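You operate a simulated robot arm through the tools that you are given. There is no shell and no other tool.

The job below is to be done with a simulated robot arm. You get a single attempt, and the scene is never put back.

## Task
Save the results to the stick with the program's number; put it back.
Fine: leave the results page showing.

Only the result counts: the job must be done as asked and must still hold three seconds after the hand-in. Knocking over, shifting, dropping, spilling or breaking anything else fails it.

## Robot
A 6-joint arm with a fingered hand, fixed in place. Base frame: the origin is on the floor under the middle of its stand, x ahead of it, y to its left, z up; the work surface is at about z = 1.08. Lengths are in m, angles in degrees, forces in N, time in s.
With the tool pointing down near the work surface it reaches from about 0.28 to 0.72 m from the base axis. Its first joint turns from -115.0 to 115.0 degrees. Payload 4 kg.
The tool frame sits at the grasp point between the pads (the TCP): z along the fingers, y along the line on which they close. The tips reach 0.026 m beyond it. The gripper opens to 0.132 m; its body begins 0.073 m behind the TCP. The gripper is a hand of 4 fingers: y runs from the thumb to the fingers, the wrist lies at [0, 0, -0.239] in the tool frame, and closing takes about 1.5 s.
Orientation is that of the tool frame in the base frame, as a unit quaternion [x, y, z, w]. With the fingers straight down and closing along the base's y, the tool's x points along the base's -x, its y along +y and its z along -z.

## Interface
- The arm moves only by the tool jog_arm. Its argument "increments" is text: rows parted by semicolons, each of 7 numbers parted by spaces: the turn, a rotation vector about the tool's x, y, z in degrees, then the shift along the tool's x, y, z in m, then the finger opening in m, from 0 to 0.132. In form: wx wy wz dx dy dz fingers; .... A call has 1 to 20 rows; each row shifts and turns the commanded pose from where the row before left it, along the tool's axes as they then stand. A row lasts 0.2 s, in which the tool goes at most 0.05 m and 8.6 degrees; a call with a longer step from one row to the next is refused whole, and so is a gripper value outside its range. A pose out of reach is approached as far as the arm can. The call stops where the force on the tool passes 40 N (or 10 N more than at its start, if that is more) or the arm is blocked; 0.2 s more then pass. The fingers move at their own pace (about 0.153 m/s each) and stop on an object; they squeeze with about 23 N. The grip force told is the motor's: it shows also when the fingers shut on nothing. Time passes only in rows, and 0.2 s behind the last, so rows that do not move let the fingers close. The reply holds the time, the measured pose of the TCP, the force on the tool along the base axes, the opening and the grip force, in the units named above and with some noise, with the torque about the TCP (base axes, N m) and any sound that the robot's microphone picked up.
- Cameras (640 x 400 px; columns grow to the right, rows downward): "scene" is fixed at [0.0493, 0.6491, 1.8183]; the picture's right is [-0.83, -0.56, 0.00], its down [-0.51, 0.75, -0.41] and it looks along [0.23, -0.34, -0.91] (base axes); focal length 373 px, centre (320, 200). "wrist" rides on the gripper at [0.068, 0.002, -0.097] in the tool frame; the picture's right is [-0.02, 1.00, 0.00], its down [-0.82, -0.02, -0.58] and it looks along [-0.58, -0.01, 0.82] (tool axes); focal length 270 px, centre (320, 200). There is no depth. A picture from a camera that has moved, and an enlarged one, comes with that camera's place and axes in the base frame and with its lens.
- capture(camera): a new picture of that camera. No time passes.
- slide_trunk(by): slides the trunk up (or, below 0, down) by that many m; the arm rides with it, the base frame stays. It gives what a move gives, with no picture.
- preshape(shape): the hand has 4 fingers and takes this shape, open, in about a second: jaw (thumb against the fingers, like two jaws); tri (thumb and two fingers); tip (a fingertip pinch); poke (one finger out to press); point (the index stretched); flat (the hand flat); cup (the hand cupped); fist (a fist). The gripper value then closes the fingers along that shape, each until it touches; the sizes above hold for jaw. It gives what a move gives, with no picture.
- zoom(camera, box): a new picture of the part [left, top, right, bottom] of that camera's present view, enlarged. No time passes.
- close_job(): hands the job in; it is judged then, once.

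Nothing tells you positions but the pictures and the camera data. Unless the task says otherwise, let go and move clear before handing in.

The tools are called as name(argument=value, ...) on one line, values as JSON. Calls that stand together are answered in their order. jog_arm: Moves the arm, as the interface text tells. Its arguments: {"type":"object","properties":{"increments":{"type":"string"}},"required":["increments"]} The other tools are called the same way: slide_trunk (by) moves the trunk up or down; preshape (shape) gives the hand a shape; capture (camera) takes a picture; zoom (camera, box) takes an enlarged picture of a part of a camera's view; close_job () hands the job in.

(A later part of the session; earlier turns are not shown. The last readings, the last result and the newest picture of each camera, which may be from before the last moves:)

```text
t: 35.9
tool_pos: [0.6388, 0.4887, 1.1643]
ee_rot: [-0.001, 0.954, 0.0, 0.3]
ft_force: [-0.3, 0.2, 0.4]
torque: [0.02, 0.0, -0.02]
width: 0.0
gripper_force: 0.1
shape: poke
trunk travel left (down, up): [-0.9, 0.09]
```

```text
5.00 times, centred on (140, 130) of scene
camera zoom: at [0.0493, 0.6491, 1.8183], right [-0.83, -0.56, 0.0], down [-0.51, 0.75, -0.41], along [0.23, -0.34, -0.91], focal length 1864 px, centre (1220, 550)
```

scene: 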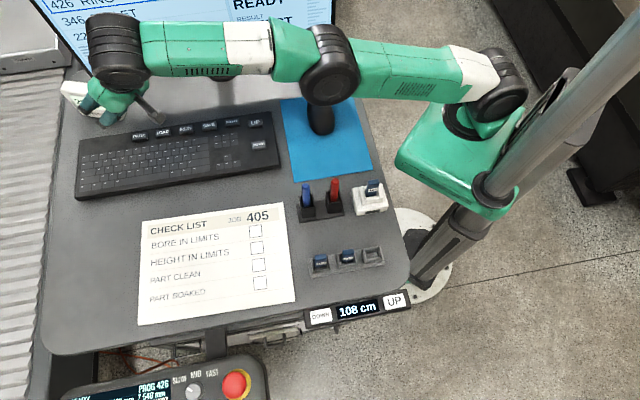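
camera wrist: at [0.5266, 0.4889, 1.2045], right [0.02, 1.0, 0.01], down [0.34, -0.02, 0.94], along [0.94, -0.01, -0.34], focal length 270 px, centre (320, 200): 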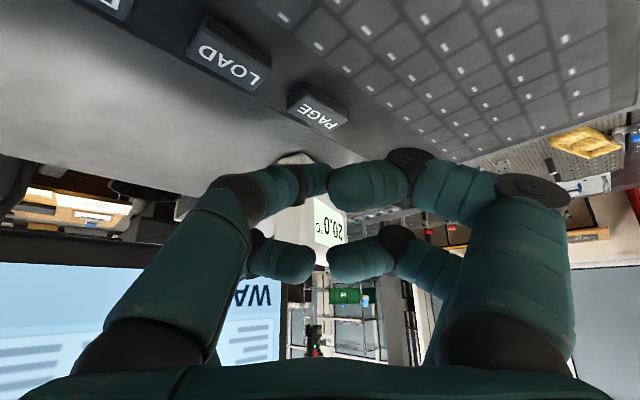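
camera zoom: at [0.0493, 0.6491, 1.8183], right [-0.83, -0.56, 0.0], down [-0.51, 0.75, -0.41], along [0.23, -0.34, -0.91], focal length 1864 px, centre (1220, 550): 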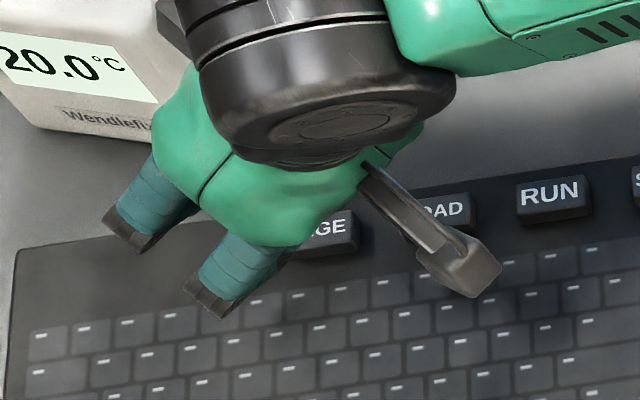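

The tip is about 5 mm past centre in x, which is fine, but I'll trim it. Then I'll press down in small vertical steps while watching the force.

jog_arm(increments="0 0 0 0.0068 0 0.0062 0.132; 0 0 0 0.0068 0 0.0062 0.132; 0 0 0 0.00115 0 0.00164 0.132; 0 0 0 0 0 0 0.132")

zoom(camera="wrist", box=[250, 60, 390, 200])

```text
t: 36.9
tool_pos: [0.6356, 0.488, 1.1421]
ee_rot: [-0.001, 0.954, 0.0, 0.301]
ft_force: [-0.3, 0.1, 0.1]
torque: [0.01, 0.0, -0.04]
width: 0.0
gripper_force: 0.1
shape: poke
trunk travel left (down, up): [-0.9, 0.09]
```

```text
2.86 times, centred on (320, 130) of wrist
camera zoom: at [0.5231, 0.4896, 1.1833], right [0.02, 1.0, 0.01], down [0.34, -0.02, 0.94], along [0.94, -0.01, -0.34], focal length 772 px, centre (320, 400)
```

zoom: 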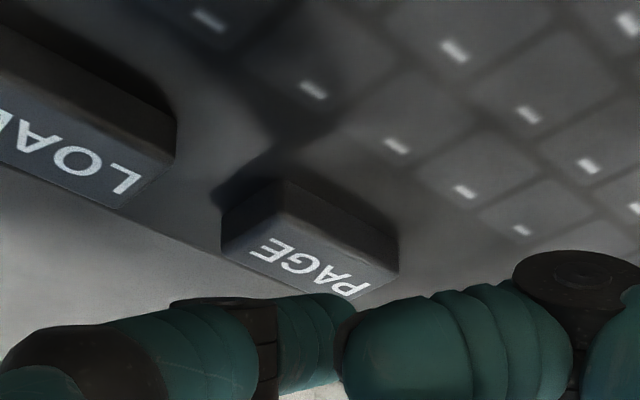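

About to touch. Continuing in 2 mm steps.

jog_arm(increments="0 0 0 0.00115 0 0.00164 0.132; 0 0 0 0.00115 0 0.00164 0.132; 0 0 0 0 0 0 0.132")

zoom(camera="wrist", box=[250, 60, 390, 200])

zoom(camera="scene", box=[30, 0, 340, 80])

```text
t: 37.7
tool_pos: [0.6357, 0.489, 1.138]
ee_rot: [-0.001, 0.954, 0.0, 0.301]
ft_force: [-0.1, 0.6, 0.3]
torque: [0.01, -0.01, 0.01]
width: 0.0
gripper_force: 0.1
shape: poke
trunk travel left (down, up): [-0.9, 0.09]
```

```text
2.86 times, centred on (320, 130) of wrist
camera zoom: at [0.5233, 0.4892, 1.1784], right [0.02, 1.0, 0.01], down [0.34, -0.02, 0.94], along [0.94, -0.01, -0.34], focal length 772 px, centre (320, 400)
```

zoom: 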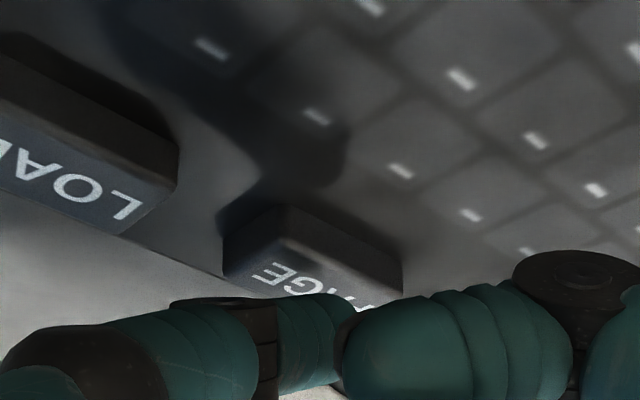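

```text
2.06 times, centred on (185, 40) of scene
camera zoom: at [0.0493, 0.6491, 1.8183], right [-0.83, -0.56, 0.0], down [-0.51, 0.75, -0.41], along [0.23, -0.34, -0.91], focal length 770 px, centre (599, 530)
```

zoom: 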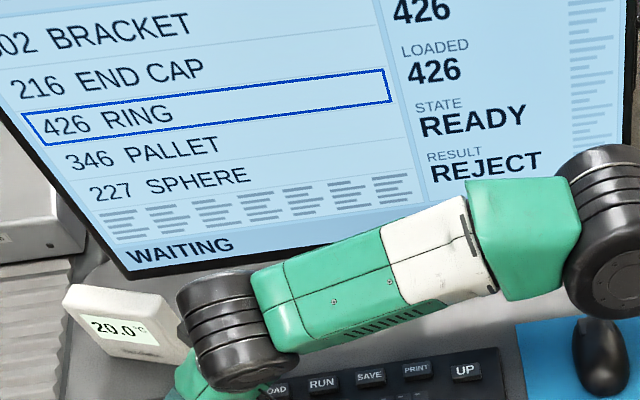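

No contact yet. I'll go down a little more.

jog_arm(increments="0 0 0 0.00115 0 0.00164 0.132; 0 0 0 0.00115 0 0.00164 0.132; 0 0 0 0 0 0 0.132")

zoom(camera="wrist", box=[250, 60, 390, 200])

```text
t: 38.5
tool_pos: [0.6348, 0.4883, 1.1344]
ee_rot: [0.0, 0.954, -0.001, 0.3]
ft_force: [0.0, 0.4, 0.0]
torque: [0.02, 0.0, -0.02]
width: 0.0
gripper_force: 0.1
shape: poke
trunk travel left (down, up): [-0.9, 0.09]
```

```text
2.86 times, centred on (320, 130) of wrist
camera zoom: at [0.523, 0.4892, 1.1745], right [0.02, 1.0, 0.01], down [0.34, -0.02, 0.94], along [0.94, -0.01, -0.34], focal length 772 px, centre (320, 400)
```

zoom: 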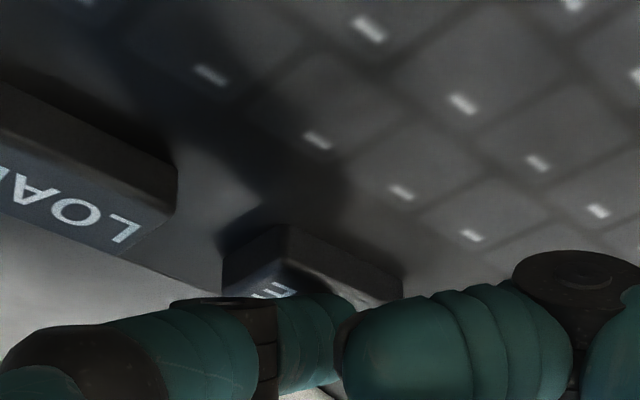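

Re-fitting all views together puts PAGE's top at about (0.650, 0.4865, 1.111), a little lower and further out than I thought, so the tip isn't quite touching. I'll lift 4 mm, shift 8 mm forward, and press again in small steps.

jog_arm(increments="0 0 0 -0.0023 0 -0.0033 0.132; 0 0 0 -0.0066 0 0.0046 0.132; 0 0 0 0.00115 0 0.00164 0.132; 0 0 0 0.00115 0 0.00164 0.132; 0 0 0 0 0 0 0.132")

zoom(camera="wrist", box=[250, 60, 390, 200])

zoom(camera="scene", box=[30, 0, 340, 80])

```text
t: 39.7
tool_pos: [0.6431, 0.4887, 1.1344]
ee_rot: [0.0, 0.954, 0.0, 0.301]
ft_force: [0.8, -1.1, 0.6]
torque: [-0.03, 0.02, 0.03]
width: 0.0001
gripper_force: 0.0
shape: poke
trunk travel left (down, up): [-0.9, 0.09]
```

```text
2.86 times, centred on (320, 130) of wrist
camera zoom: at [0.5309, 0.489, 1.1743], right [0.02, 1.0, 0.01], down [0.34, -0.02, 0.94], along [0.94, -0.01, -0.34], focal length 772 px, centre (320, 400)
```

zoom: 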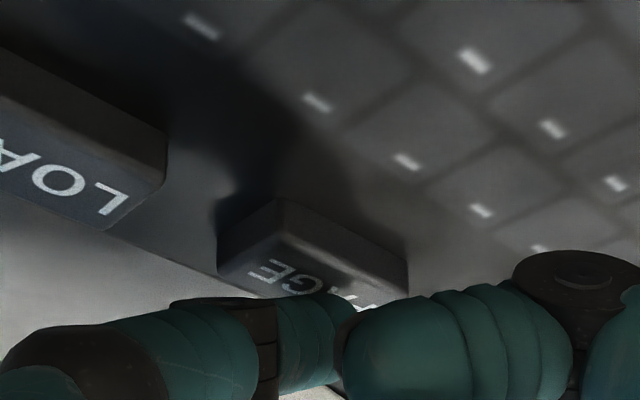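

```text
2.06 times, centred on (185, 40) of scene
camera zoom: at [0.0493, 0.6491, 1.8183], right [-0.83, -0.56, 0.0], down [-0.51, 0.75, -0.41], along [0.23, -0.34, -0.91], focal length 770 px, centre (599, 530)
```

zoom: 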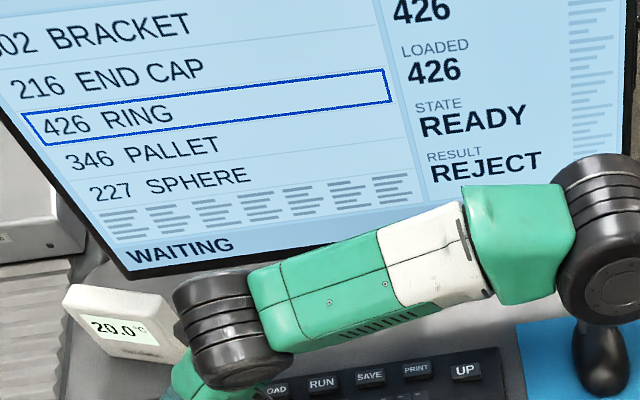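

Still not touching. Continuing down on the better-centred line.

jog_arm(increments="0 0 0 0.00115 0 0.00164 0.132; 0 0 0 0.00115 0 0.00164 0.132; 0 0 0 0 0 0 0.132")

zoom(camera="wrist", box=[250, 60, 390, 200])

```text
t: 40.5
tool_pos: [0.6436, 0.4872, 1.1304]
ee_rot: [0.0, 0.954, -0.001, 0.3]
ft_force: [0.2, -0.4, 2.1]
torque: [0.02, -0.03, 0.0]
width: 0.0002
gripper_force: 0.1
shape: poke
trunk travel left (down, up): [-0.9, 0.09]
heard: click
```

```text
2.86 times, centred on (320, 130) of wrist
camera zoom: at [0.5308, 0.489, 1.1711], right [0.02, 1.0, 0.01], down [0.34, -0.02, 0.94], along [0.94, -0.01, -0.34], focal length 772 px, centre (320, 400)
```

zoom: 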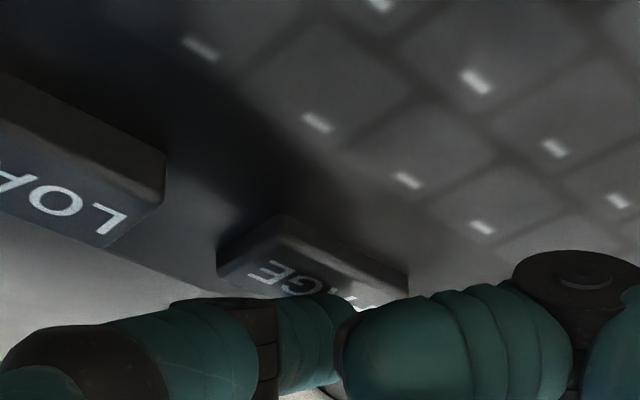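

A click was heard, so PAGE was pressed. I'll lift straight off the key and check the screen.

jog_arm(increments="0 0 0 -0.00574 0 -0.00819 0.132; 0 0 0 -0.0115 0 -0.0164 0.132; 0 0 0 -0.0172 0 -0.0246 0.132; 0 0 0 -0.0172 0 -0.0246 0.132; 0 0 0 0 0 0 0.132")

zoom(camera="scene", box=[30, 0, 340, 80])

capture(camera="wrist")

```text
t: 41.7
tool_pos: [0.6387, 0.4878, 1.2201]
ee_rot: [-0.001, 0.954, 0.001, 0.301]
ft_force: [0.1, 0.4, 0.7]
torque: [-0.01, 0.04, 0.01]
width: 0.0
gripper_force: 0.1
shape: poke
out of reach, approached as far as the arm can: row 4
trunk travel left (down, up): [-0.9, 0.09]
```

```text
2.06 times, centred on (185, 40) of scene
camera zoom: at [0.0493, 0.6491, 1.8183], right [-0.83, -0.56, 0.0], down [-0.51, 0.75, -0.41], along [0.23, -0.34, -0.91], focal length 770 px, centre (599, 530)
```

zoom: 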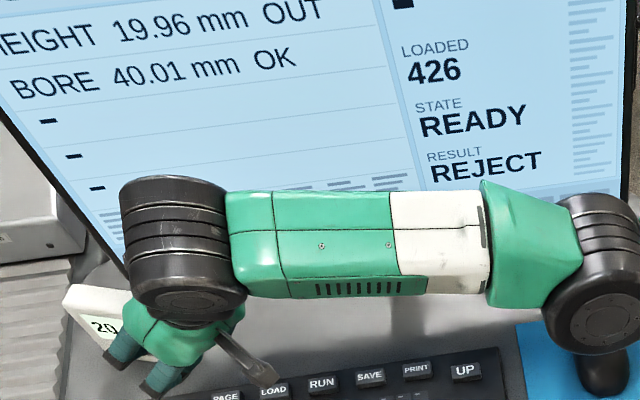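

```text
taken
camera wrist: at [0.5273, 0.4876, 1.2609], right [0.02, 1.0, 0.01], down [0.34, -0.02, 0.94], along [0.94, -0.01, -0.34], focal length 270 px, centre (320, 200)
```

wrist: 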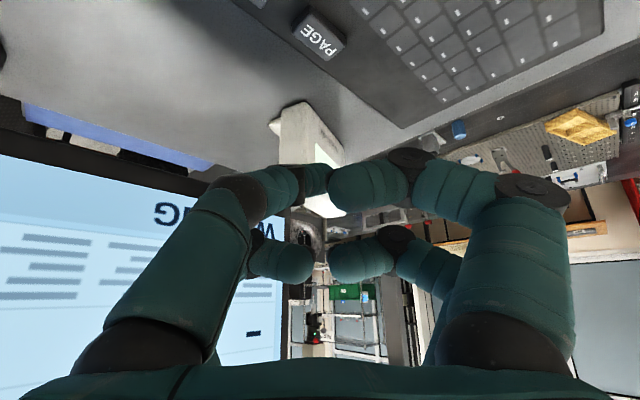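

The results page is up (HEIGHT 19.96 OUT, BORE 40.01 OK). Next is SAVE, which I place at (0.5385, 0.3755, 1.111). I'll move over it and verify.

jog_arm(increments="0 0 0 0.0272 -0.0279 -0.0099 0.132; 0 0 0 0.0272 -0.0279 -0.0099 0.132; 0 0 0 0.0272 -0.0279 -0.0099 0.132; 0 0 0 0.0271 -0.0278 -0.0098 0.132; 0 0 0 0 0 0 0.132")

capture(camera="wrist")

zoom(camera="wrist", box=[250, 40, 390, 180])

capture(camera="scene")

```text
t: 42.9
tool_pos: [0.6335, 0.4838, 1.2264]
ee_rot: [0.001, 0.954, -0.001, 0.3]
ft_force: [-0.1, -1.2, 0.1]
torque: [-0.02, 0.0, 0.0]
width: 0.0002
gripper_force: 0.1
shape: poke
out of reach, approached as far as the arm can: row 1, 2, 3, 4
trunk travel left (down, up): [-0.9, 0.09]
```

```text
taken
camera wrist: at [0.5217, 0.4854, 1.2671], right [0.02, 1.0, 0.01], down [0.34, -0.02, 0.94], along [0.94, -0.02, -0.34], focal length 270 px, centre (320, 200)
```

wrist: 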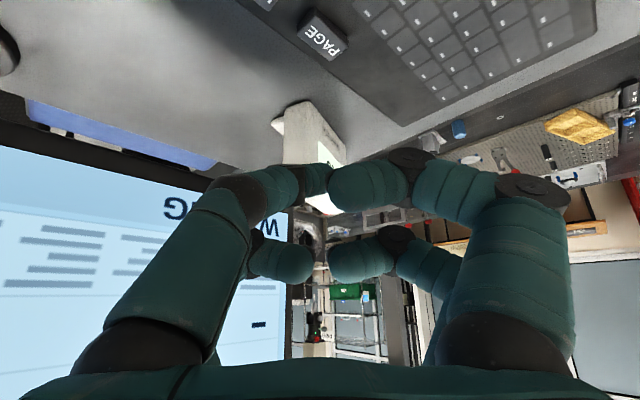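

```text
2.86 times, centred on (320, 110) of wrist
camera zoom: at [0.5217, 0.4854, 1.2671], right [0.02, 1.0, 0.01], down [0.34, -0.02, 0.94], along [0.94, -0.02, -0.34], focal length 772 px, centre (320, 457)
```

zoom: 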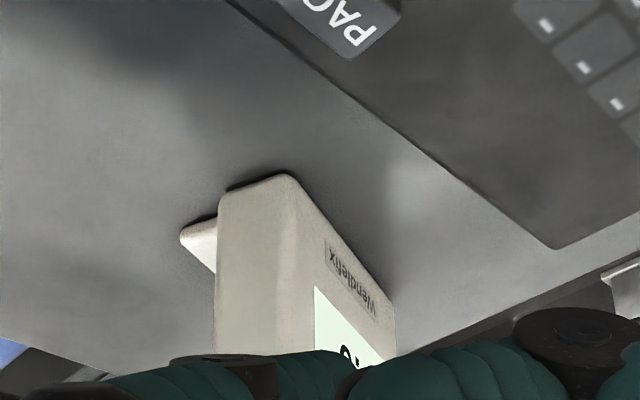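

```text
taken
```

scene: 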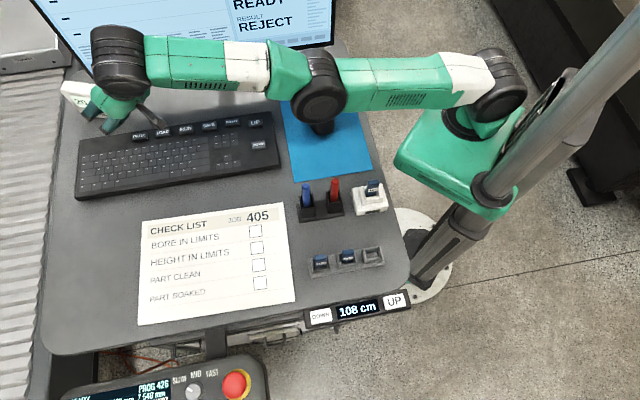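

The arm reported "out of reach" and barely moved; it is probably nearly straight here. I'll send a no-motion row to see where it considers its commanded pose to be.

jog_arm(increments="0 0 0 0 0 0 0.132")

```text
t: 43.3
tool_pos: [0.6336, 0.4849, 1.2264]
ee_rot: [0.0, 0.954, 0.0, 0.3]
ft_force: [-0.1, -0.1, 0.9]
torque: [0.03, 0.02, 0.02]
width: 0.0
gripper_force: 0.0
shape: poke
trunk travel left (down, up): [-0.9, 0.09]
```

It is settled where it stands. I'll try retreating in smaller steps toward SAVE.

jog_arm(increments="0 0 0 0.0123 -0.0150 -0.0086 0.132; 0 0 0 0.0123 -0.0150 -0.0086 0.132; 0 0 0 0 0 0 0.132")

```text
t: 44.1
tool_pos: [0.6301, 0.4813, 1.2406]
ee_rot: [0.0, 0.954, -0.001, 0.301]
ft_force: [0.3, -0.1, 0.3]
torque: [0.0, -0.02, -0.01]
width: 0.0003
gripper_force: 0.0
shape: poke
out of reach, approached as far as the arm can: row 1, 2
trunk travel left (down, up): [-0.9, 0.09]
```

It looks like the arm straightened to its singular reach limit when I lifted. Descending worked from near here before, so I'll move straight down a bit to let the elbow bend again.

jog_arm(increments="0 0 0 0.0086 0 0.0123 0.132; 0 0 0 0.0086 0 0.0123 0.132; 0 0 0 0 0 0 0.132")

```text
t: 44.9
tool_pos: [0.6347, 0.4876, 1.2128]
ee_rot: [0.0, 0.954, -0.001, 0.3]
ft_force: [-0.2, 0.6, -0.4]
torque: [-0.01, -0.01, 0.0]
width: 0.0
gripper_force: 0.1
shape: poke
out of reach, approached as far as the arm can: row 1, 2
trunk travel left (down, up): [-0.9, 0.09]
```

It slid along its reach boundary. I'll continue down to the earlier hover height above PAGE (still more than 2 cm above the keys), where the elbow was bent and the arm moved freely.

jog_arm(increments="0 0 0 0.0127 0 0.0216 0.132; 0 0 0 0.0127 0 0.0216 0.132; 0 0 0 0 0 0 0.132")

```text
t: 45.7
tool_pos: [0.6476, 0.4967, 1.1649]
ee_rot: [0.0, 0.954, -0.001, 0.299]
ft_force: [-0.2, -0.7, -0.2]
torque: [0.0, 0.02, 0.03]
width: 0.0
gripper_force: 0.0
shape: poke
out of reach, approached as far as the arm can: row 1, 2
trunk travel left (down, up): [-0.9, 0.09]
```

Still on the boundary. I'll look at the arm's configuration before choosing how to fold it back.

capture(camera="scene")

capture(camera="wrist")

```text
taken
```

scene: 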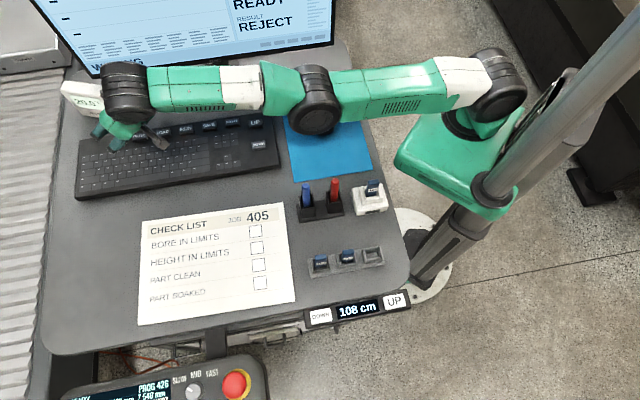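

```text
taken
camera wrist: at [0.5355, 0.4974, 1.2058], right [0.02, 1.0, 0.01], down [0.34, -0.02, 0.94], along [0.94, -0.02, -0.34], focal length 270 px, centre (320, 200)
```

wrist: 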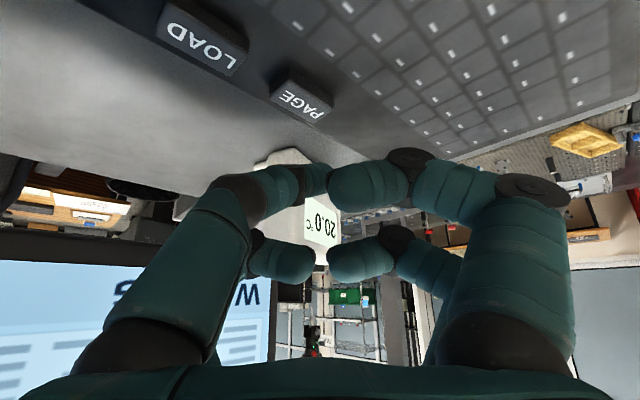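

The arm is straight, with the elbow at a singularity. Rolling the tool back from its forward tilt toward vertical, while drawing inward over the keyboard at a safe height, should fold the elbow the right way. I'll do that.

jog_arm(increments="0 7 0 0.0218 0 -0.0299 0.132; 0 7 0 0.0253 0 -0.0270 0.132; 0 7 0 0.0284 0 -0.0237 0.132; 0 0 0 0 0 0 0.132")

capture(camera="scene")

```text
t: 46.7
tool_pos: [0.539, 0.4948, 1.1991]
ee_rot: [0.0, 0.993, -0.001, 0.121]
ft_force: [0.3, 0.2, -0.5]
torque: [0.0, -0.02, -0.03]
width: 0.0
gripper_force: 0.0
shape: poke
out of reach, approached as far as the arm can: row 3
trunk travel left (down, up): [-0.9, 0.09]
```

```text
taken
```

scene: 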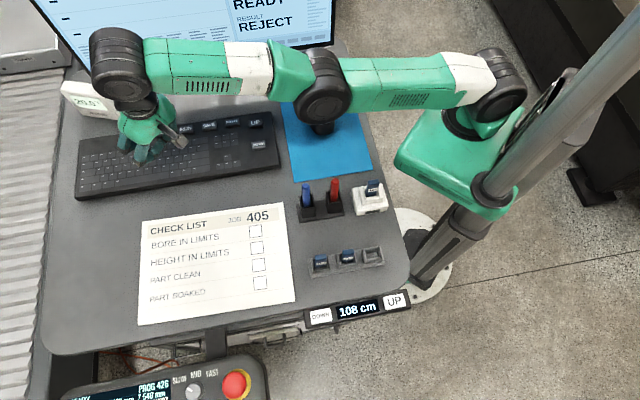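

It moved in about 11 cm and is at 14° tilt. I'll continue rolling to vertical and drawing inward.

jog_arm(increments="0 7 0 0.0395 -0.01 -0.0068 0.132; 0 7 0 0.0401 -0.01 -0.0019 0.132; 0 0 0 0 0 0 0.132")

```text
t: 47.5
tool_pos: [0.4569, 0.473, 1.1944]
ee_rot: [0.0, 1.0, 0.001, 0.0]
ft_force: [-1.3, -1.4, 0.4]
torque: [0.02, -0.04, -0.03]
width: 0.0001
gripper_force: 0.0
shape: poke
out of reach, approached as far as the arm can: row 1
trunk travel left (down, up): [-0.9, 0.09]
```

Recovered: the second row was reached and the tool is now vertical, well inside reach. I'll verify the arm's posture.

capture(camera="scene")

capture(camera="wrist")

```text
taken
```

scene: 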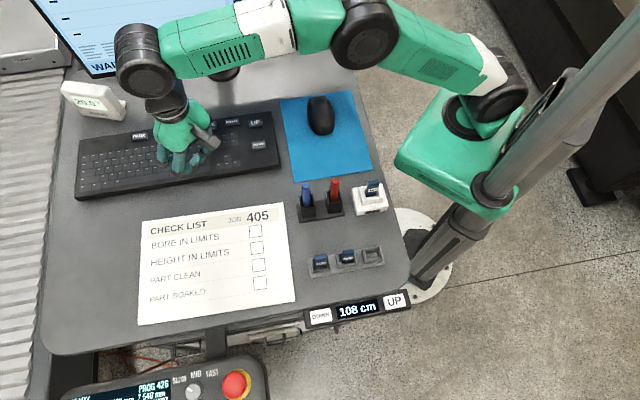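

```text
taken
camera wrist: at [0.3884, 0.4742, 1.2914], right [0.03, 1.0, 0.0], down [0.82, -0.02, 0.58], along [0.58, -0.01, -0.82], focal length 270 px, centre (320, 200)
```

wrist: 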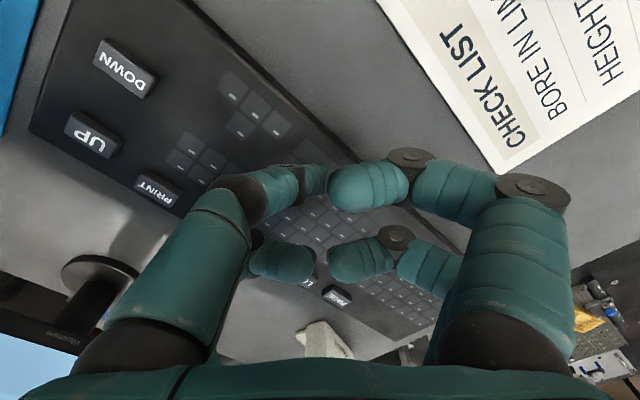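

The elbow is up and bent again. Now I'll move over SAVE with a 20° forward tilt, staying high, and verify the alignment.

jog_arm(increments="0 0 0 -0.02 -0.0242 -0.005 0.132; 0 0 0 -0.02 -0.0242 -0.005 0.132; 0 0 0 -0.02 -0.0242 -0.005 0.132; 0 0 0 -0.019 -0.0241 -0.005 0.132; 0 -6.67 0 0 0 0 0.132; 0 -6.67 0 0 0 0 0.132; 0 -6.66 0 0 0 0 0.132; 0 0 0 0 0 0 0.132")

capture(camera="scene")

capture(camera="wrist")

zoom(camera="wrist", box=[250, 40, 390, 180])

```text
t: 49.3
tool_pos: [0.5366, 0.3757, 1.2129]
ee_rot: [0.0, 0.985, 0.0, 0.174]
ft_force: [0.2, 0.4, 0.2]
torque: [-0.02, -0.03, 0.0]
width: 0.0002
gripper_force: 0.0
shape: poke
trunk travel left (down, up): [-0.9, 0.09]
```

```text
taken
```

scene: 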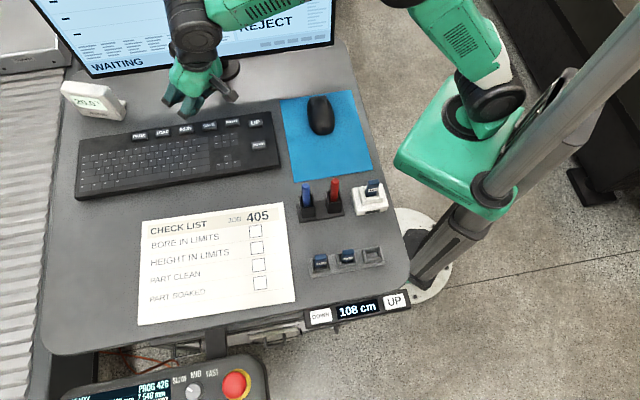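

```text
taken
camera wrist: at [0.4398, 0.3769, 1.2813], right [0.02, 1.0, 0.01], down [0.57, -0.02, 0.82], along [0.82, -0.01, -0.57], focal length 270 px, centre (320, 200)
```

wrist: 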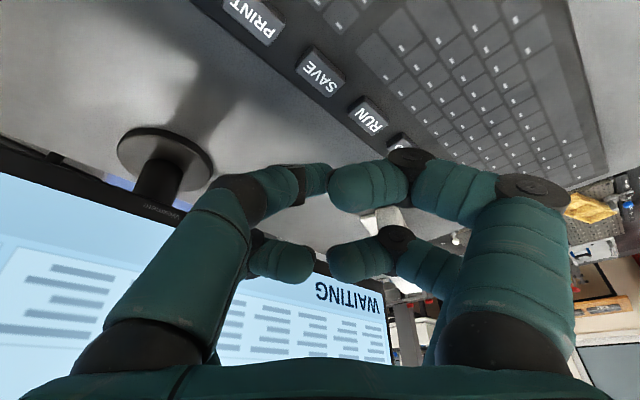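

```text
2.86 times, centred on (320, 110) of wrist
camera zoom: at [0.4398, 0.3769, 1.2813], right [0.02, 1.0, 0.01], down [0.57, -0.02, 0.82], along [0.82, -0.01, -0.57], focal length 772 px, centre (320, 457)
```

zoom: 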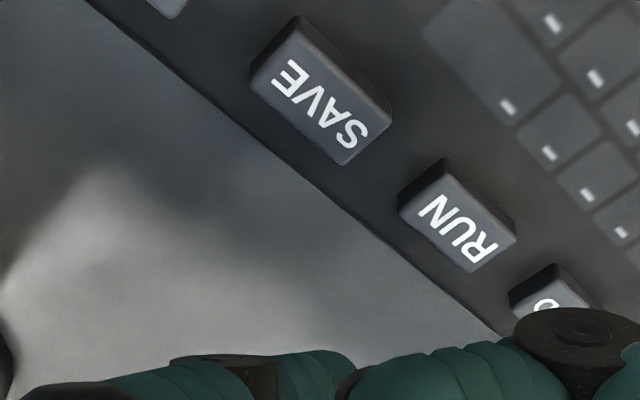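

SAVE measured at (0.539, 0.377, 1.111), so the tip is nearly centred. I'll lower to just above it and check.

jog_arm(increments="0 0 0 0.0121 0.001 0.0318 0.132; 0 0 0 0.0121 0.001 0.0318 0.132; 0 0 0 0 0 0 0.132")

zoom(camera="wrist", box=[250, 60, 390, 200])

zoom(camera="scene", box=[150, 60, 270, 160])

```text
t: 50.1
tool_pos: [0.5368, 0.3784, 1.1463]
ee_rot: [0.0, 0.985, 0.0, 0.173]
ft_force: [-0.2, 0.3, -0.3]
torque: [-0.02, -0.03, -0.03]
width: 0.0
gripper_force: 0.1
shape: poke
trunk travel left (down, up): [-0.9, 0.09]
```

```text
2.86 times, centred on (320, 130) of wrist
camera zoom: at [0.4399, 0.3797, 1.2148], right [0.02, 1.0, 0.01], down [0.57, -0.02, 0.82], along [0.82, -0.01, -0.57], focal length 772 px, centre (320, 400)
```

zoom: 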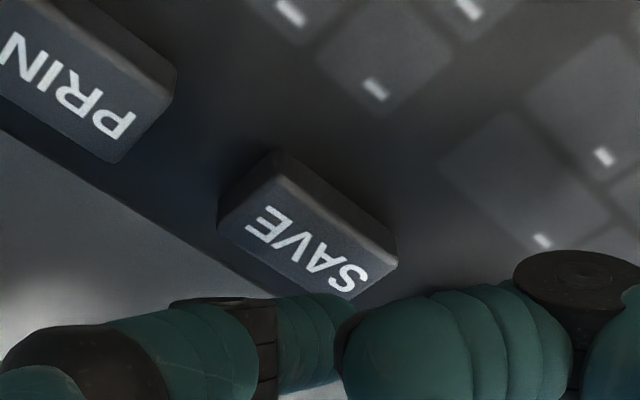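

```text
4.00 times, centred on (210, 110) of scene
camera zoom: at [0.0493, 0.6491, 1.8183], right [-0.83, -0.56, 0.0], down [-0.51, 0.75, -0.41], along [0.23, -0.34, -0.91], focal length 1491 px, centre (760, 560)
```

zoom: 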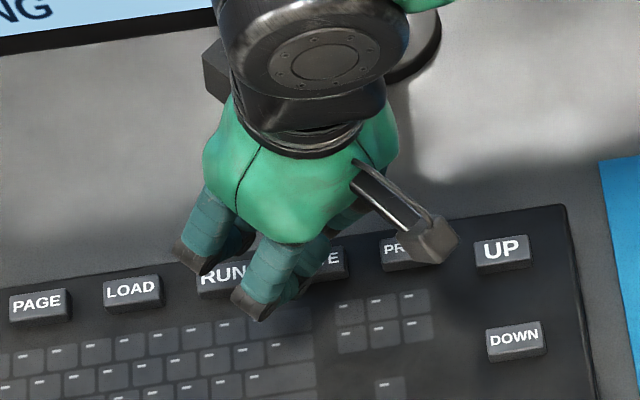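

The tip is centred over SAVE. I'll press down in small steps until it clicks.

jog_arm(increments="0 0 0 0.00068 0 0.00188 0.132; 0 0 0 0.00068 0 0.00188 0.132; 0 0 0 0.00068 0 0.00188 0.132; 0 0 0 0.00068 0 0.00188 0.132; 0 0 0 0.00068 0 0.00188 0.132; 0 0 0 0 0 0 0.132")

jog_arm(increments="0 0 0 0.00068 0 0.00188 0.132; 0 0 0 0 0 0 0.132")

```text
t: 51.5
tool_pos: [0.5371, 0.3777, 1.136]
ee_rot: [0.0, 0.985, 0.0, 0.174]
ft_force: [0.4, 0.6, 0.8]
torque: [-0.01, -0.03, 0.01]
width: 0.0001
gripper_force: 0.0
shape: poke
trunk travel left (down, up): [-0.9, 0.09]
```

```text
t: 52.1
tool_pos: [0.5383, 0.3775, 1.133]
ee_rot: [0.0, 0.985, 0.0, 0.173]
ft_force: [0.4, -0.7, 3.4]
torque: [-0.02, -0.05, -0.04]
width: 0.0
gripper_force: 0.1
shape: poke
trunk travel left (down, up): [-0.9, 0.09]
heard: click
```

SAVE clicked. I'll lift straight up and read the screen and socket.

jog_arm(increments="0 0 0 -0.0034 0 -0.0094 0.132; 0 0 0 -0.0068 0 -0.0188 0.132; 0 0 0 -0.0103 0 -0.0282 0.132; 0 0 0 0 0 0 0.132")

capture(camera="scene")

zoom(camera="scene", box=[30, 0, 340, 80])

zoom(camera="scene", box=[345, 170, 400, 225])

capture(camera="wrist")

```text
t: 53.1
tool_pos: [0.539, 0.3772, 1.1931]
ee_rot: [0.0, 0.985, 0.001, 0.173]
ft_force: [0.2, -0.5, 0.4]
torque: [0.01, -0.01, 0.0]
width: 0.0
gripper_force: 0.1
shape: poke
trunk travel left (down, up): [-0.9, 0.09]
```

```text
taken
```

scene: 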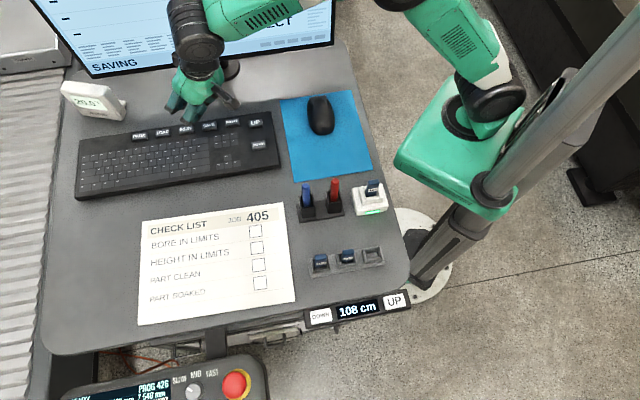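

```text
2.06 times, centred on (185, 40) of scene
camera zoom: at [0.0493, 0.6491, 1.8183], right [-0.83, -0.56, 0.0], down [-0.51, 0.75, -0.41], along [0.23, -0.34, -0.91], focal length 770 px, centre (599, 530)
```

zoom: 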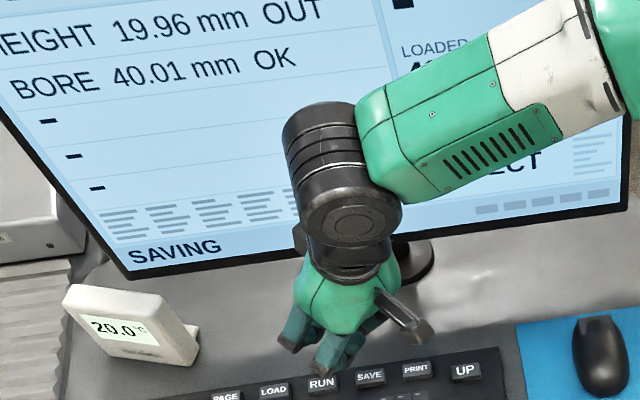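

```text
7.27 times, centred on (372, 198) of scene
camera zoom: at [0.0493, 0.6491, 1.8183], right [-0.83, -0.56, 0.0], down [-0.51, 0.75, -0.41], along [0.23, -0.34, -0.91], focal length 2711 px, centre (-62, 218)
```

zoom: 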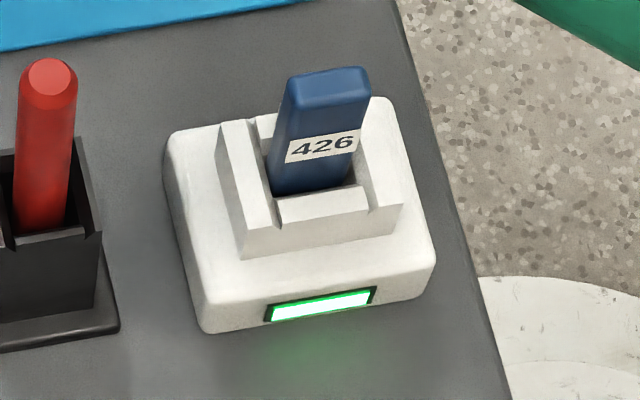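

```text
taken
camera wrist: at [0.4406, 0.3787, 1.2612], right [0.02, 1.0, 0.01], down [0.57, -0.02, 0.82], along [0.82, -0.01, -0.57], focal length 270 px, centre (320, 200)
```

wrist: 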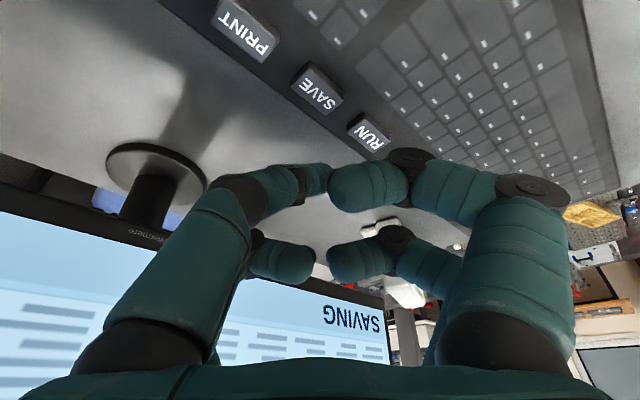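

The screen shows SAVING and the socket's light is green. I'll leave the stick in while it saves, and bring the hand back upright and away from the keyboard, high above everything.

jog_arm(increments="0 6.67 0 0.012 -0.005 -0.0256 0.132; 0 6.67 0 0.0149 -0.005 -0.0241 0.132; 0 6.66 0 0.0176 -0.005 -0.0222 0.132; 0 0 0 0.0382 -0.0057 -0.0089 0.132; 0 0 0 0.0382 -0.0057 -0.0089 0.132; 0 0 0 0.0382 -0.0057 -0.0089 0.132; 0 0 0 0.0382 -0.0057 -0.0089 0.132; 0 0 0 0.0382 -0.0057 -0.0089 0.132; 0 0 0 0.0382 -0.0057 -0.0089 0.132; 0 0 0 0 0 0 0.132")

capture(camera="scene")

zoom(camera="scene", box=[30, 0, 340, 80])

zoom(camera="scene", box=[345, 170, 400, 225])

```text
t: 55.3
tool_pos: [0.2484, 0.3307, 1.3069]
ee_rot: [0.0, 1.0, 0.0, -0.001]
ft_force: [0.5, 1.0, 0.1]
torque: [0.0, 0.01, 0.01]
width: 0.0
gripper_force: 0.1
shape: poke
trunk travel left (down, up): [-0.9, 0.09]
```

```text
taken
```

scene: 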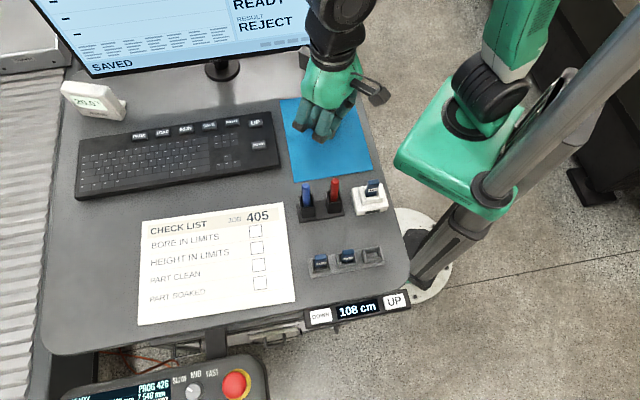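

```text
2.06 times, centred on (185, 40) of scene
camera zoom: at [0.0493, 0.6491, 1.8183], right [-0.83, -0.56, 0.0], down [-0.51, 0.75, -0.41], along [0.23, -0.34, -0.91], focal length 770 px, centre (599, 530)
```

zoom: 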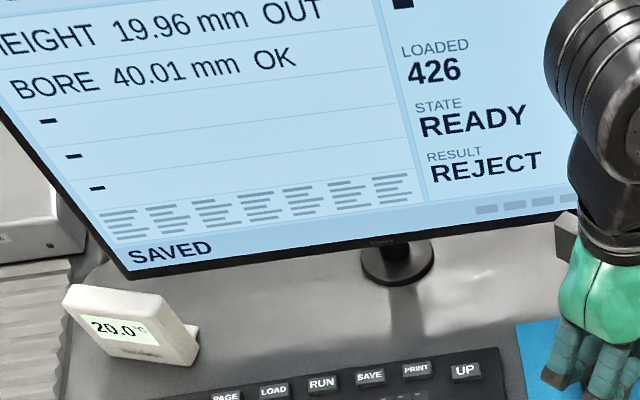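

```text
7.27 times, centred on (372, 198) of scene
camera zoom: at [0.0493, 0.6491, 1.8183], right [-0.83, -0.56, 0.0], down [-0.51, 0.75, -0.41], along [0.23, -0.34, -0.91], focal length 2711 px, centre (-62, 218)
```

zoom: 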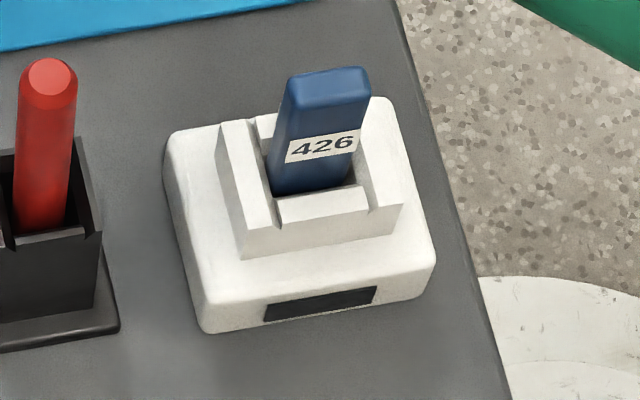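

SAVED is displayed and the light is off, so it's safe to unplug. I'll return above the socket, yaw the hand back to 45°, and set the jaw.

jog_arm(increments="0 0 0 0.0385 -0.0072 -0.0077 0.132; 0 0 0 0.0385 -0.0072 -0.0077 0.132; 0 0 0 0.0384 -0.0073 -0.0076 0.132; 0 0 -7.5 0 0 0 0.132; 0 0 -7.5 0 0 0 0.132; 0 0 -7.5 0 0 0 0.132; 0 0 -7.5 0 0 0 0.132; 0 0 -7.5 0 0 0 0.132; 0 0 -7.5 0 0 0 0.132; 0 0 0 0 0 0 0.132")

preshape(shape="jaw")

jog_arm(increments="0 0 0 0 0 0 0.05; 0 0 0 0 0 0 0.05; 0 0 0 0 0 0 0.05; 0 0 0 0 0 0 0.05")

capture(camera="wrist")

zoom(camera="wrist", box=[270, 90, 370, 200])

```text
t: 57.5
tool_pos: [0.1316, 0.3066, 1.3299]
ee_rot: [-0.383, 0.924, 0.0, 0.0]
ft_force: [0.1, -0.4, 0.8]
torque: [-0.03, -0.01, -0.01]
width: 0.0
gripper_force: 0.0
shape: poke
trunk travel left (down, up): [-0.9, 0.09]
```

```text
t: 58.4
tool_pos: [0.1326, 0.3078, 1.329]
ee_rot: [-0.382, 0.924, 0.0, 0.0]
ft_force: [1.1, 0.0, -0.2]
torque: [0.0, 0.01, 0.0]
width: 0.1322
gripper_force: 0.0
shape: jaw
trunk travel left (down, up): [-0.9, 0.09]
```

```text
t: 59.4
tool_pos: [0.133, 0.3081, 1.3283]
ee_rot: [-0.383, 0.924, -0.001, 0.0]
ft_force: [0.2, 0.6, 0.3]
torque: [0.0, 0.0, 0.0]
width: 0.0503
gripper_force: 0.1
shape: jaw
trunk travel left (down, up): [-0.9, 0.09]
```

```text
taken
camera wrist: at [0.0822, 0.2595, 1.4267], right [-0.69, 0.72, 0.0], down [0.59, 0.56, 0.58], along [0.42, 0.4, -0.82], focal length 270 px, centre (320, 200)
```

wrist: 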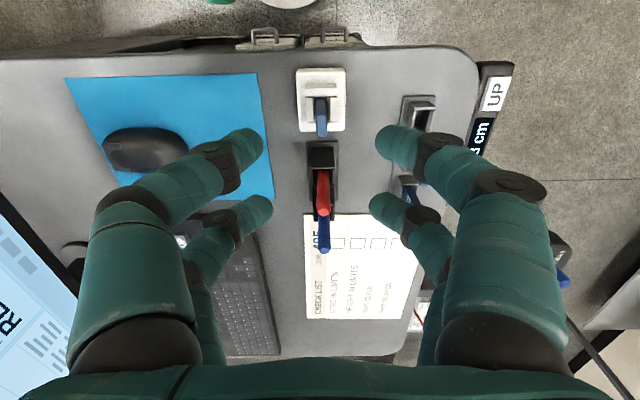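

```text
3.64 times, centred on (320, 145) of wrist
camera zoom: at [0.0822, 0.2595, 1.4267], right [-0.69, 0.72, 0.0], down [0.59, 0.56, 0.58], along [0.42, 0.4, -0.82], focal length 983 px, centre (320, 400)
```

zoom: 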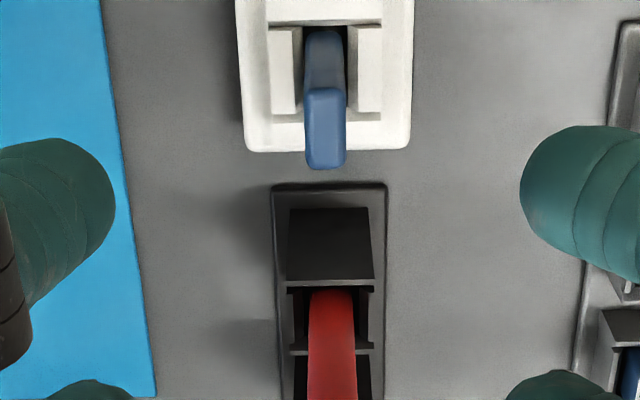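

I'm over the socket. I'll correct by about 3 mm and descend to just above the stick's top for a check.

jog_arm(increments="0 0 0 -0.0028 0.001 0.03 0.05; 0 0 0 0 0 0.04 0.05; 0 0 0 0 0 0.04 0.05; 0 0 0 0 0 0 0.05")

zoom(camera="wrist", box=[230, 100, 410, 280])

```text
t: 60.4
tool_pos: [0.1323, 0.3079, 1.2204]
ee_rot: [-0.382, 0.924, 0.0, -0.001]
ft_force: [-0.7, -0.1, -0.1]
torque: [0.03, 0.0, 0.02]
width: 0.0506
gripper_force: 0.1
shape: jaw
trunk travel left (down, up): [-0.9, 0.09]
```

```text
2.22 times, centred on (320, 190) of wrist
camera zoom: at [0.083, 0.2602, 1.318], right [-0.69, 0.72, 0.0], down [0.59, 0.56, 0.58], along [0.42, 0.4, -0.82], focal length 601 px, centre (320, 222)
```

zoom: 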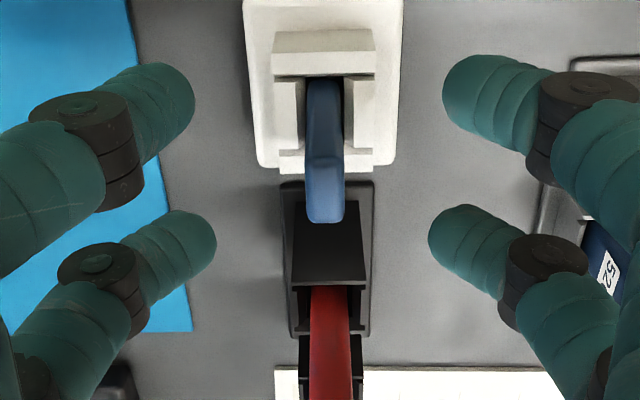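

I'll apply a small correction (2 mm along, 1 mm across) and lower to grip height with the fingers open.

jog_arm(increments="0 0 0 -0.002 0.001 0.02 0.05; 0 0 0 0 0 0.02 0.05; 0 0 0 0 0 0.014 0.05; 0 0 0 0 0 0 0.03; 0 0 0 0 0 0 0.03")

zoom(camera="wrist", box=[230, 100, 410, 280])

zoom(camera="scene", box=[345, 170, 400, 225])

```text
t: 61.6
tool_pos: [0.1343, 0.3143, 1.1659]
ee_rot: [-0.383, 0.924, 0.0, 0.0]
ft_force: [1.0, 0.3, -0.4]
torque: [-0.02, -0.03, 0.0]
width: 0.0301
gripper_force: 0.0
shape: jaw
trunk travel left (down, up): [-0.9, 0.09]
```

```text
2.22 times, centred on (320, 190) of wrist
camera zoom: at [0.0844, 0.2651, 1.2629], right [-0.69, 0.72, 0.0], down [0.59, 0.56, 0.58], along [0.42, 0.4, -0.82], focal length 601 px, centre (320, 222)
```

zoom: 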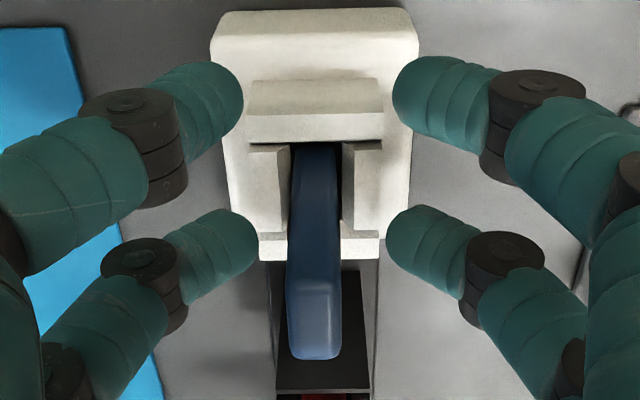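

```text
7.27 times, centred on (372, 198) of scene
camera zoom: at [0.0493, 0.6491, 1.8183], right [-0.83, -0.56, 0.0], down [-0.51, 0.75, -0.41], along [0.23, -0.34, -0.91], focal length 2711 px, centre (-62, 218)
```

zoom: 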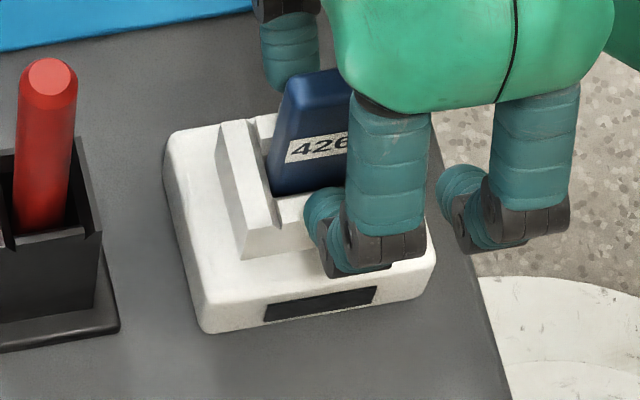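

The hand is about 1.5 mm off centre across the stick. I'll correct that and close the fingers.

jog_arm(increments="0 0 0 0 -0.0015 0 0.03; 0 0 0 0 0 0 0.018; 0 0 0 0 0 0 0.018")

zoom(camera="wrist", box=[230, 100, 410, 280])

```text
t: 62.4
tool_pos: [0.1355, 0.3112, 1.1659]
ee_rot: [-0.383, 0.924, 0.0, 0.0]
ft_force: [0.1, -0.4, -0.3]
torque: [0.01, 0.0, 0.01]
width: 0.0186
gripper_force: 0.1
shape: jaw
trunk travel left (down, up): [-0.9, 0.09]
```

```text
2.22 times, centred on (320, 190) of wrist
camera zoom: at [0.0856, 0.2635, 1.2634], right [-0.69, 0.72, 0.0], down [0.59, 0.56, 0.58], along [0.42, 0.4, -0.82], focal length 601 px, centre (320, 222)
```

zoom: 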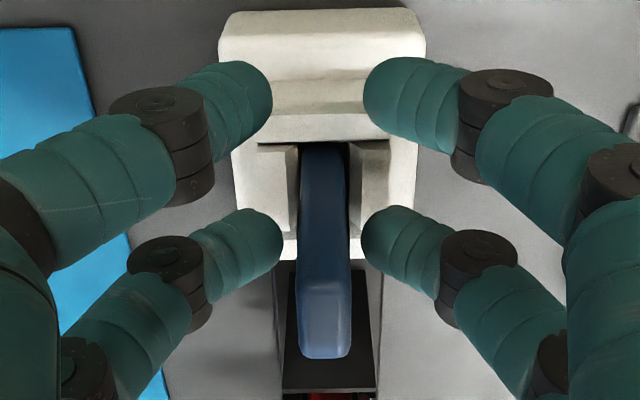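

Centred within 0.5 mm. Closing the grip.

jog_arm(increments="0 0 0 0 0 0 0.0; 0 0 0 0 0 0 0.0; 0 0 0 0 0 0 0.0; 0 0 0 0 0 0 0.0")

zoom(camera="wrist", box=[230, 100, 410, 280])

```text
t: 63.4
tool_pos: [0.1352, 0.3112, 1.1664]
ee_rot: [-0.383, 0.924, 0.001, -0.001]
ft_force: [0.2, 0.0, 0.1]
torque: [-0.01, 0.0, 0.0]
width: 0.0
gripper_force: 22.7
shape: jaw
trunk travel left (down, up): [-0.9, 0.09]
```

```text
2.22 times, centred on (320, 190) of wrist
camera zoom: at [0.0856, 0.2635, 1.2634], right [-0.69, 0.72, 0.0], down [0.59, 0.56, 0.58], along [0.42, 0.4, -0.82], focal length 601 px, centre (320, 222)
```

zoom: 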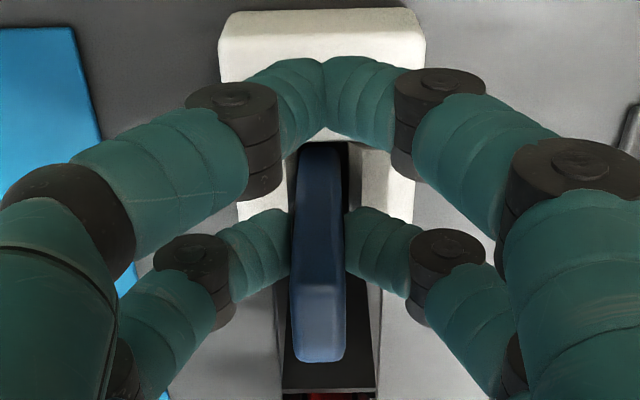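

The grip is good and the stick sits almost as before. Lifting straight out of the socket.

jog_arm(increments="0 0 0 0 0 -0.008 0.0; 0 0 0 0 0 -0.012 0.0; 0 0 0 0 0 -0.018 0.0; 0 0 0 0 0 -0.025 0.0; 0 0 0 0 0 -0.025 0.0; 0 0 0 0 0 0 0.0")

zoom(camera="wrist", box=[230, 100, 410, 280])

zoom(camera="scene", box=[330, 150, 430, 240])

zoom(camera="scene", box=[30, 0, 340, 80])

```text
t: 64.8
tool_pos: [0.1343, 0.3142, 1.2537]
ee_rot: [-0.383, 0.924, 0.001, 0.0]
ft_force: [0.3, 0.5, 1.1]
torque: [0.02, -0.04, 0.02]
width: 0.0
gripper_force: 22.9
shape: jaw
trunk travel left (down, up): [-0.9, 0.09]
```

```text
2.22 times, centred on (320, 190) of wrist
camera zoom: at [0.0853, 0.2643, 1.3506], right [-0.69, 0.72, 0.0], down [0.59, 0.56, 0.58], along [0.42, 0.4, -0.82], focal length 601 px, centre (320, 222)
```

zoom: 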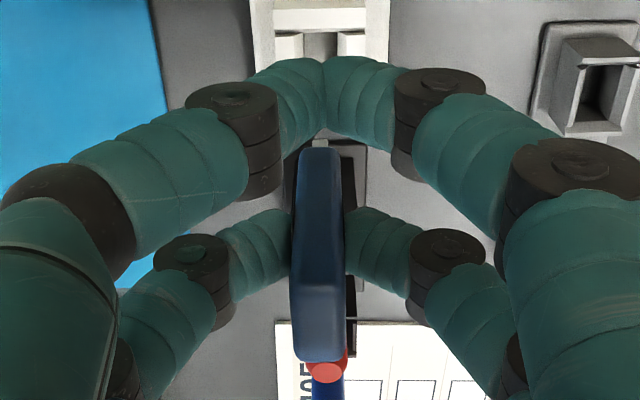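

```text
4.44 times, centred on (380, 195) of scene
camera zoom: at [0.0493, 0.6491, 1.8183], right [-0.83, -0.56, 0.0], down [-0.51, 0.75, -0.41], along [0.23, -0.34, -0.91], focal length 1657 px, centre (53, 222)
```

zoom: 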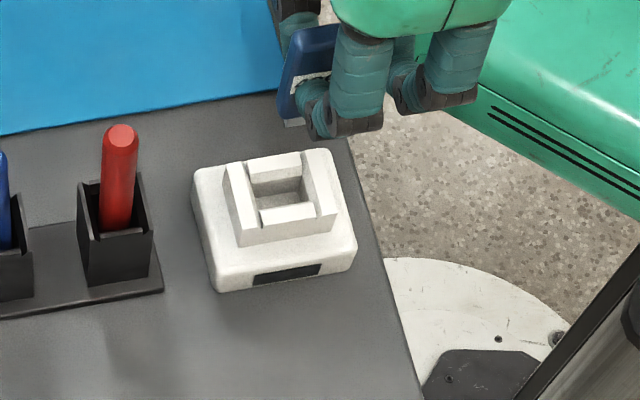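

```text
2.06 times, centred on (185, 40) of scene
camera zoom: at [0.0493, 0.6491, 1.8183], right [-0.83, -0.56, 0.0], down [-0.51, 0.75, -0.41], along [0.23, -0.34, -0.91], focal length 770 px, centre (599, 530)
```

zoom: 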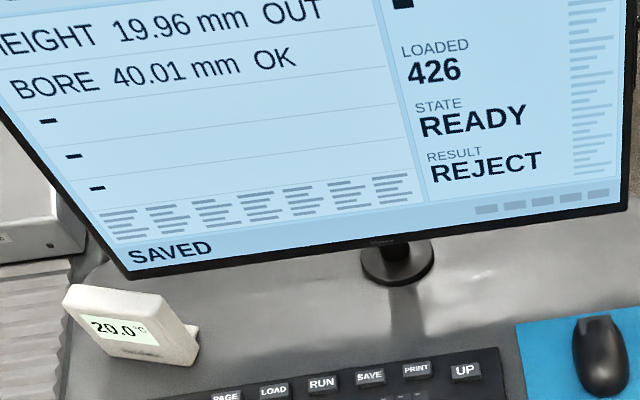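

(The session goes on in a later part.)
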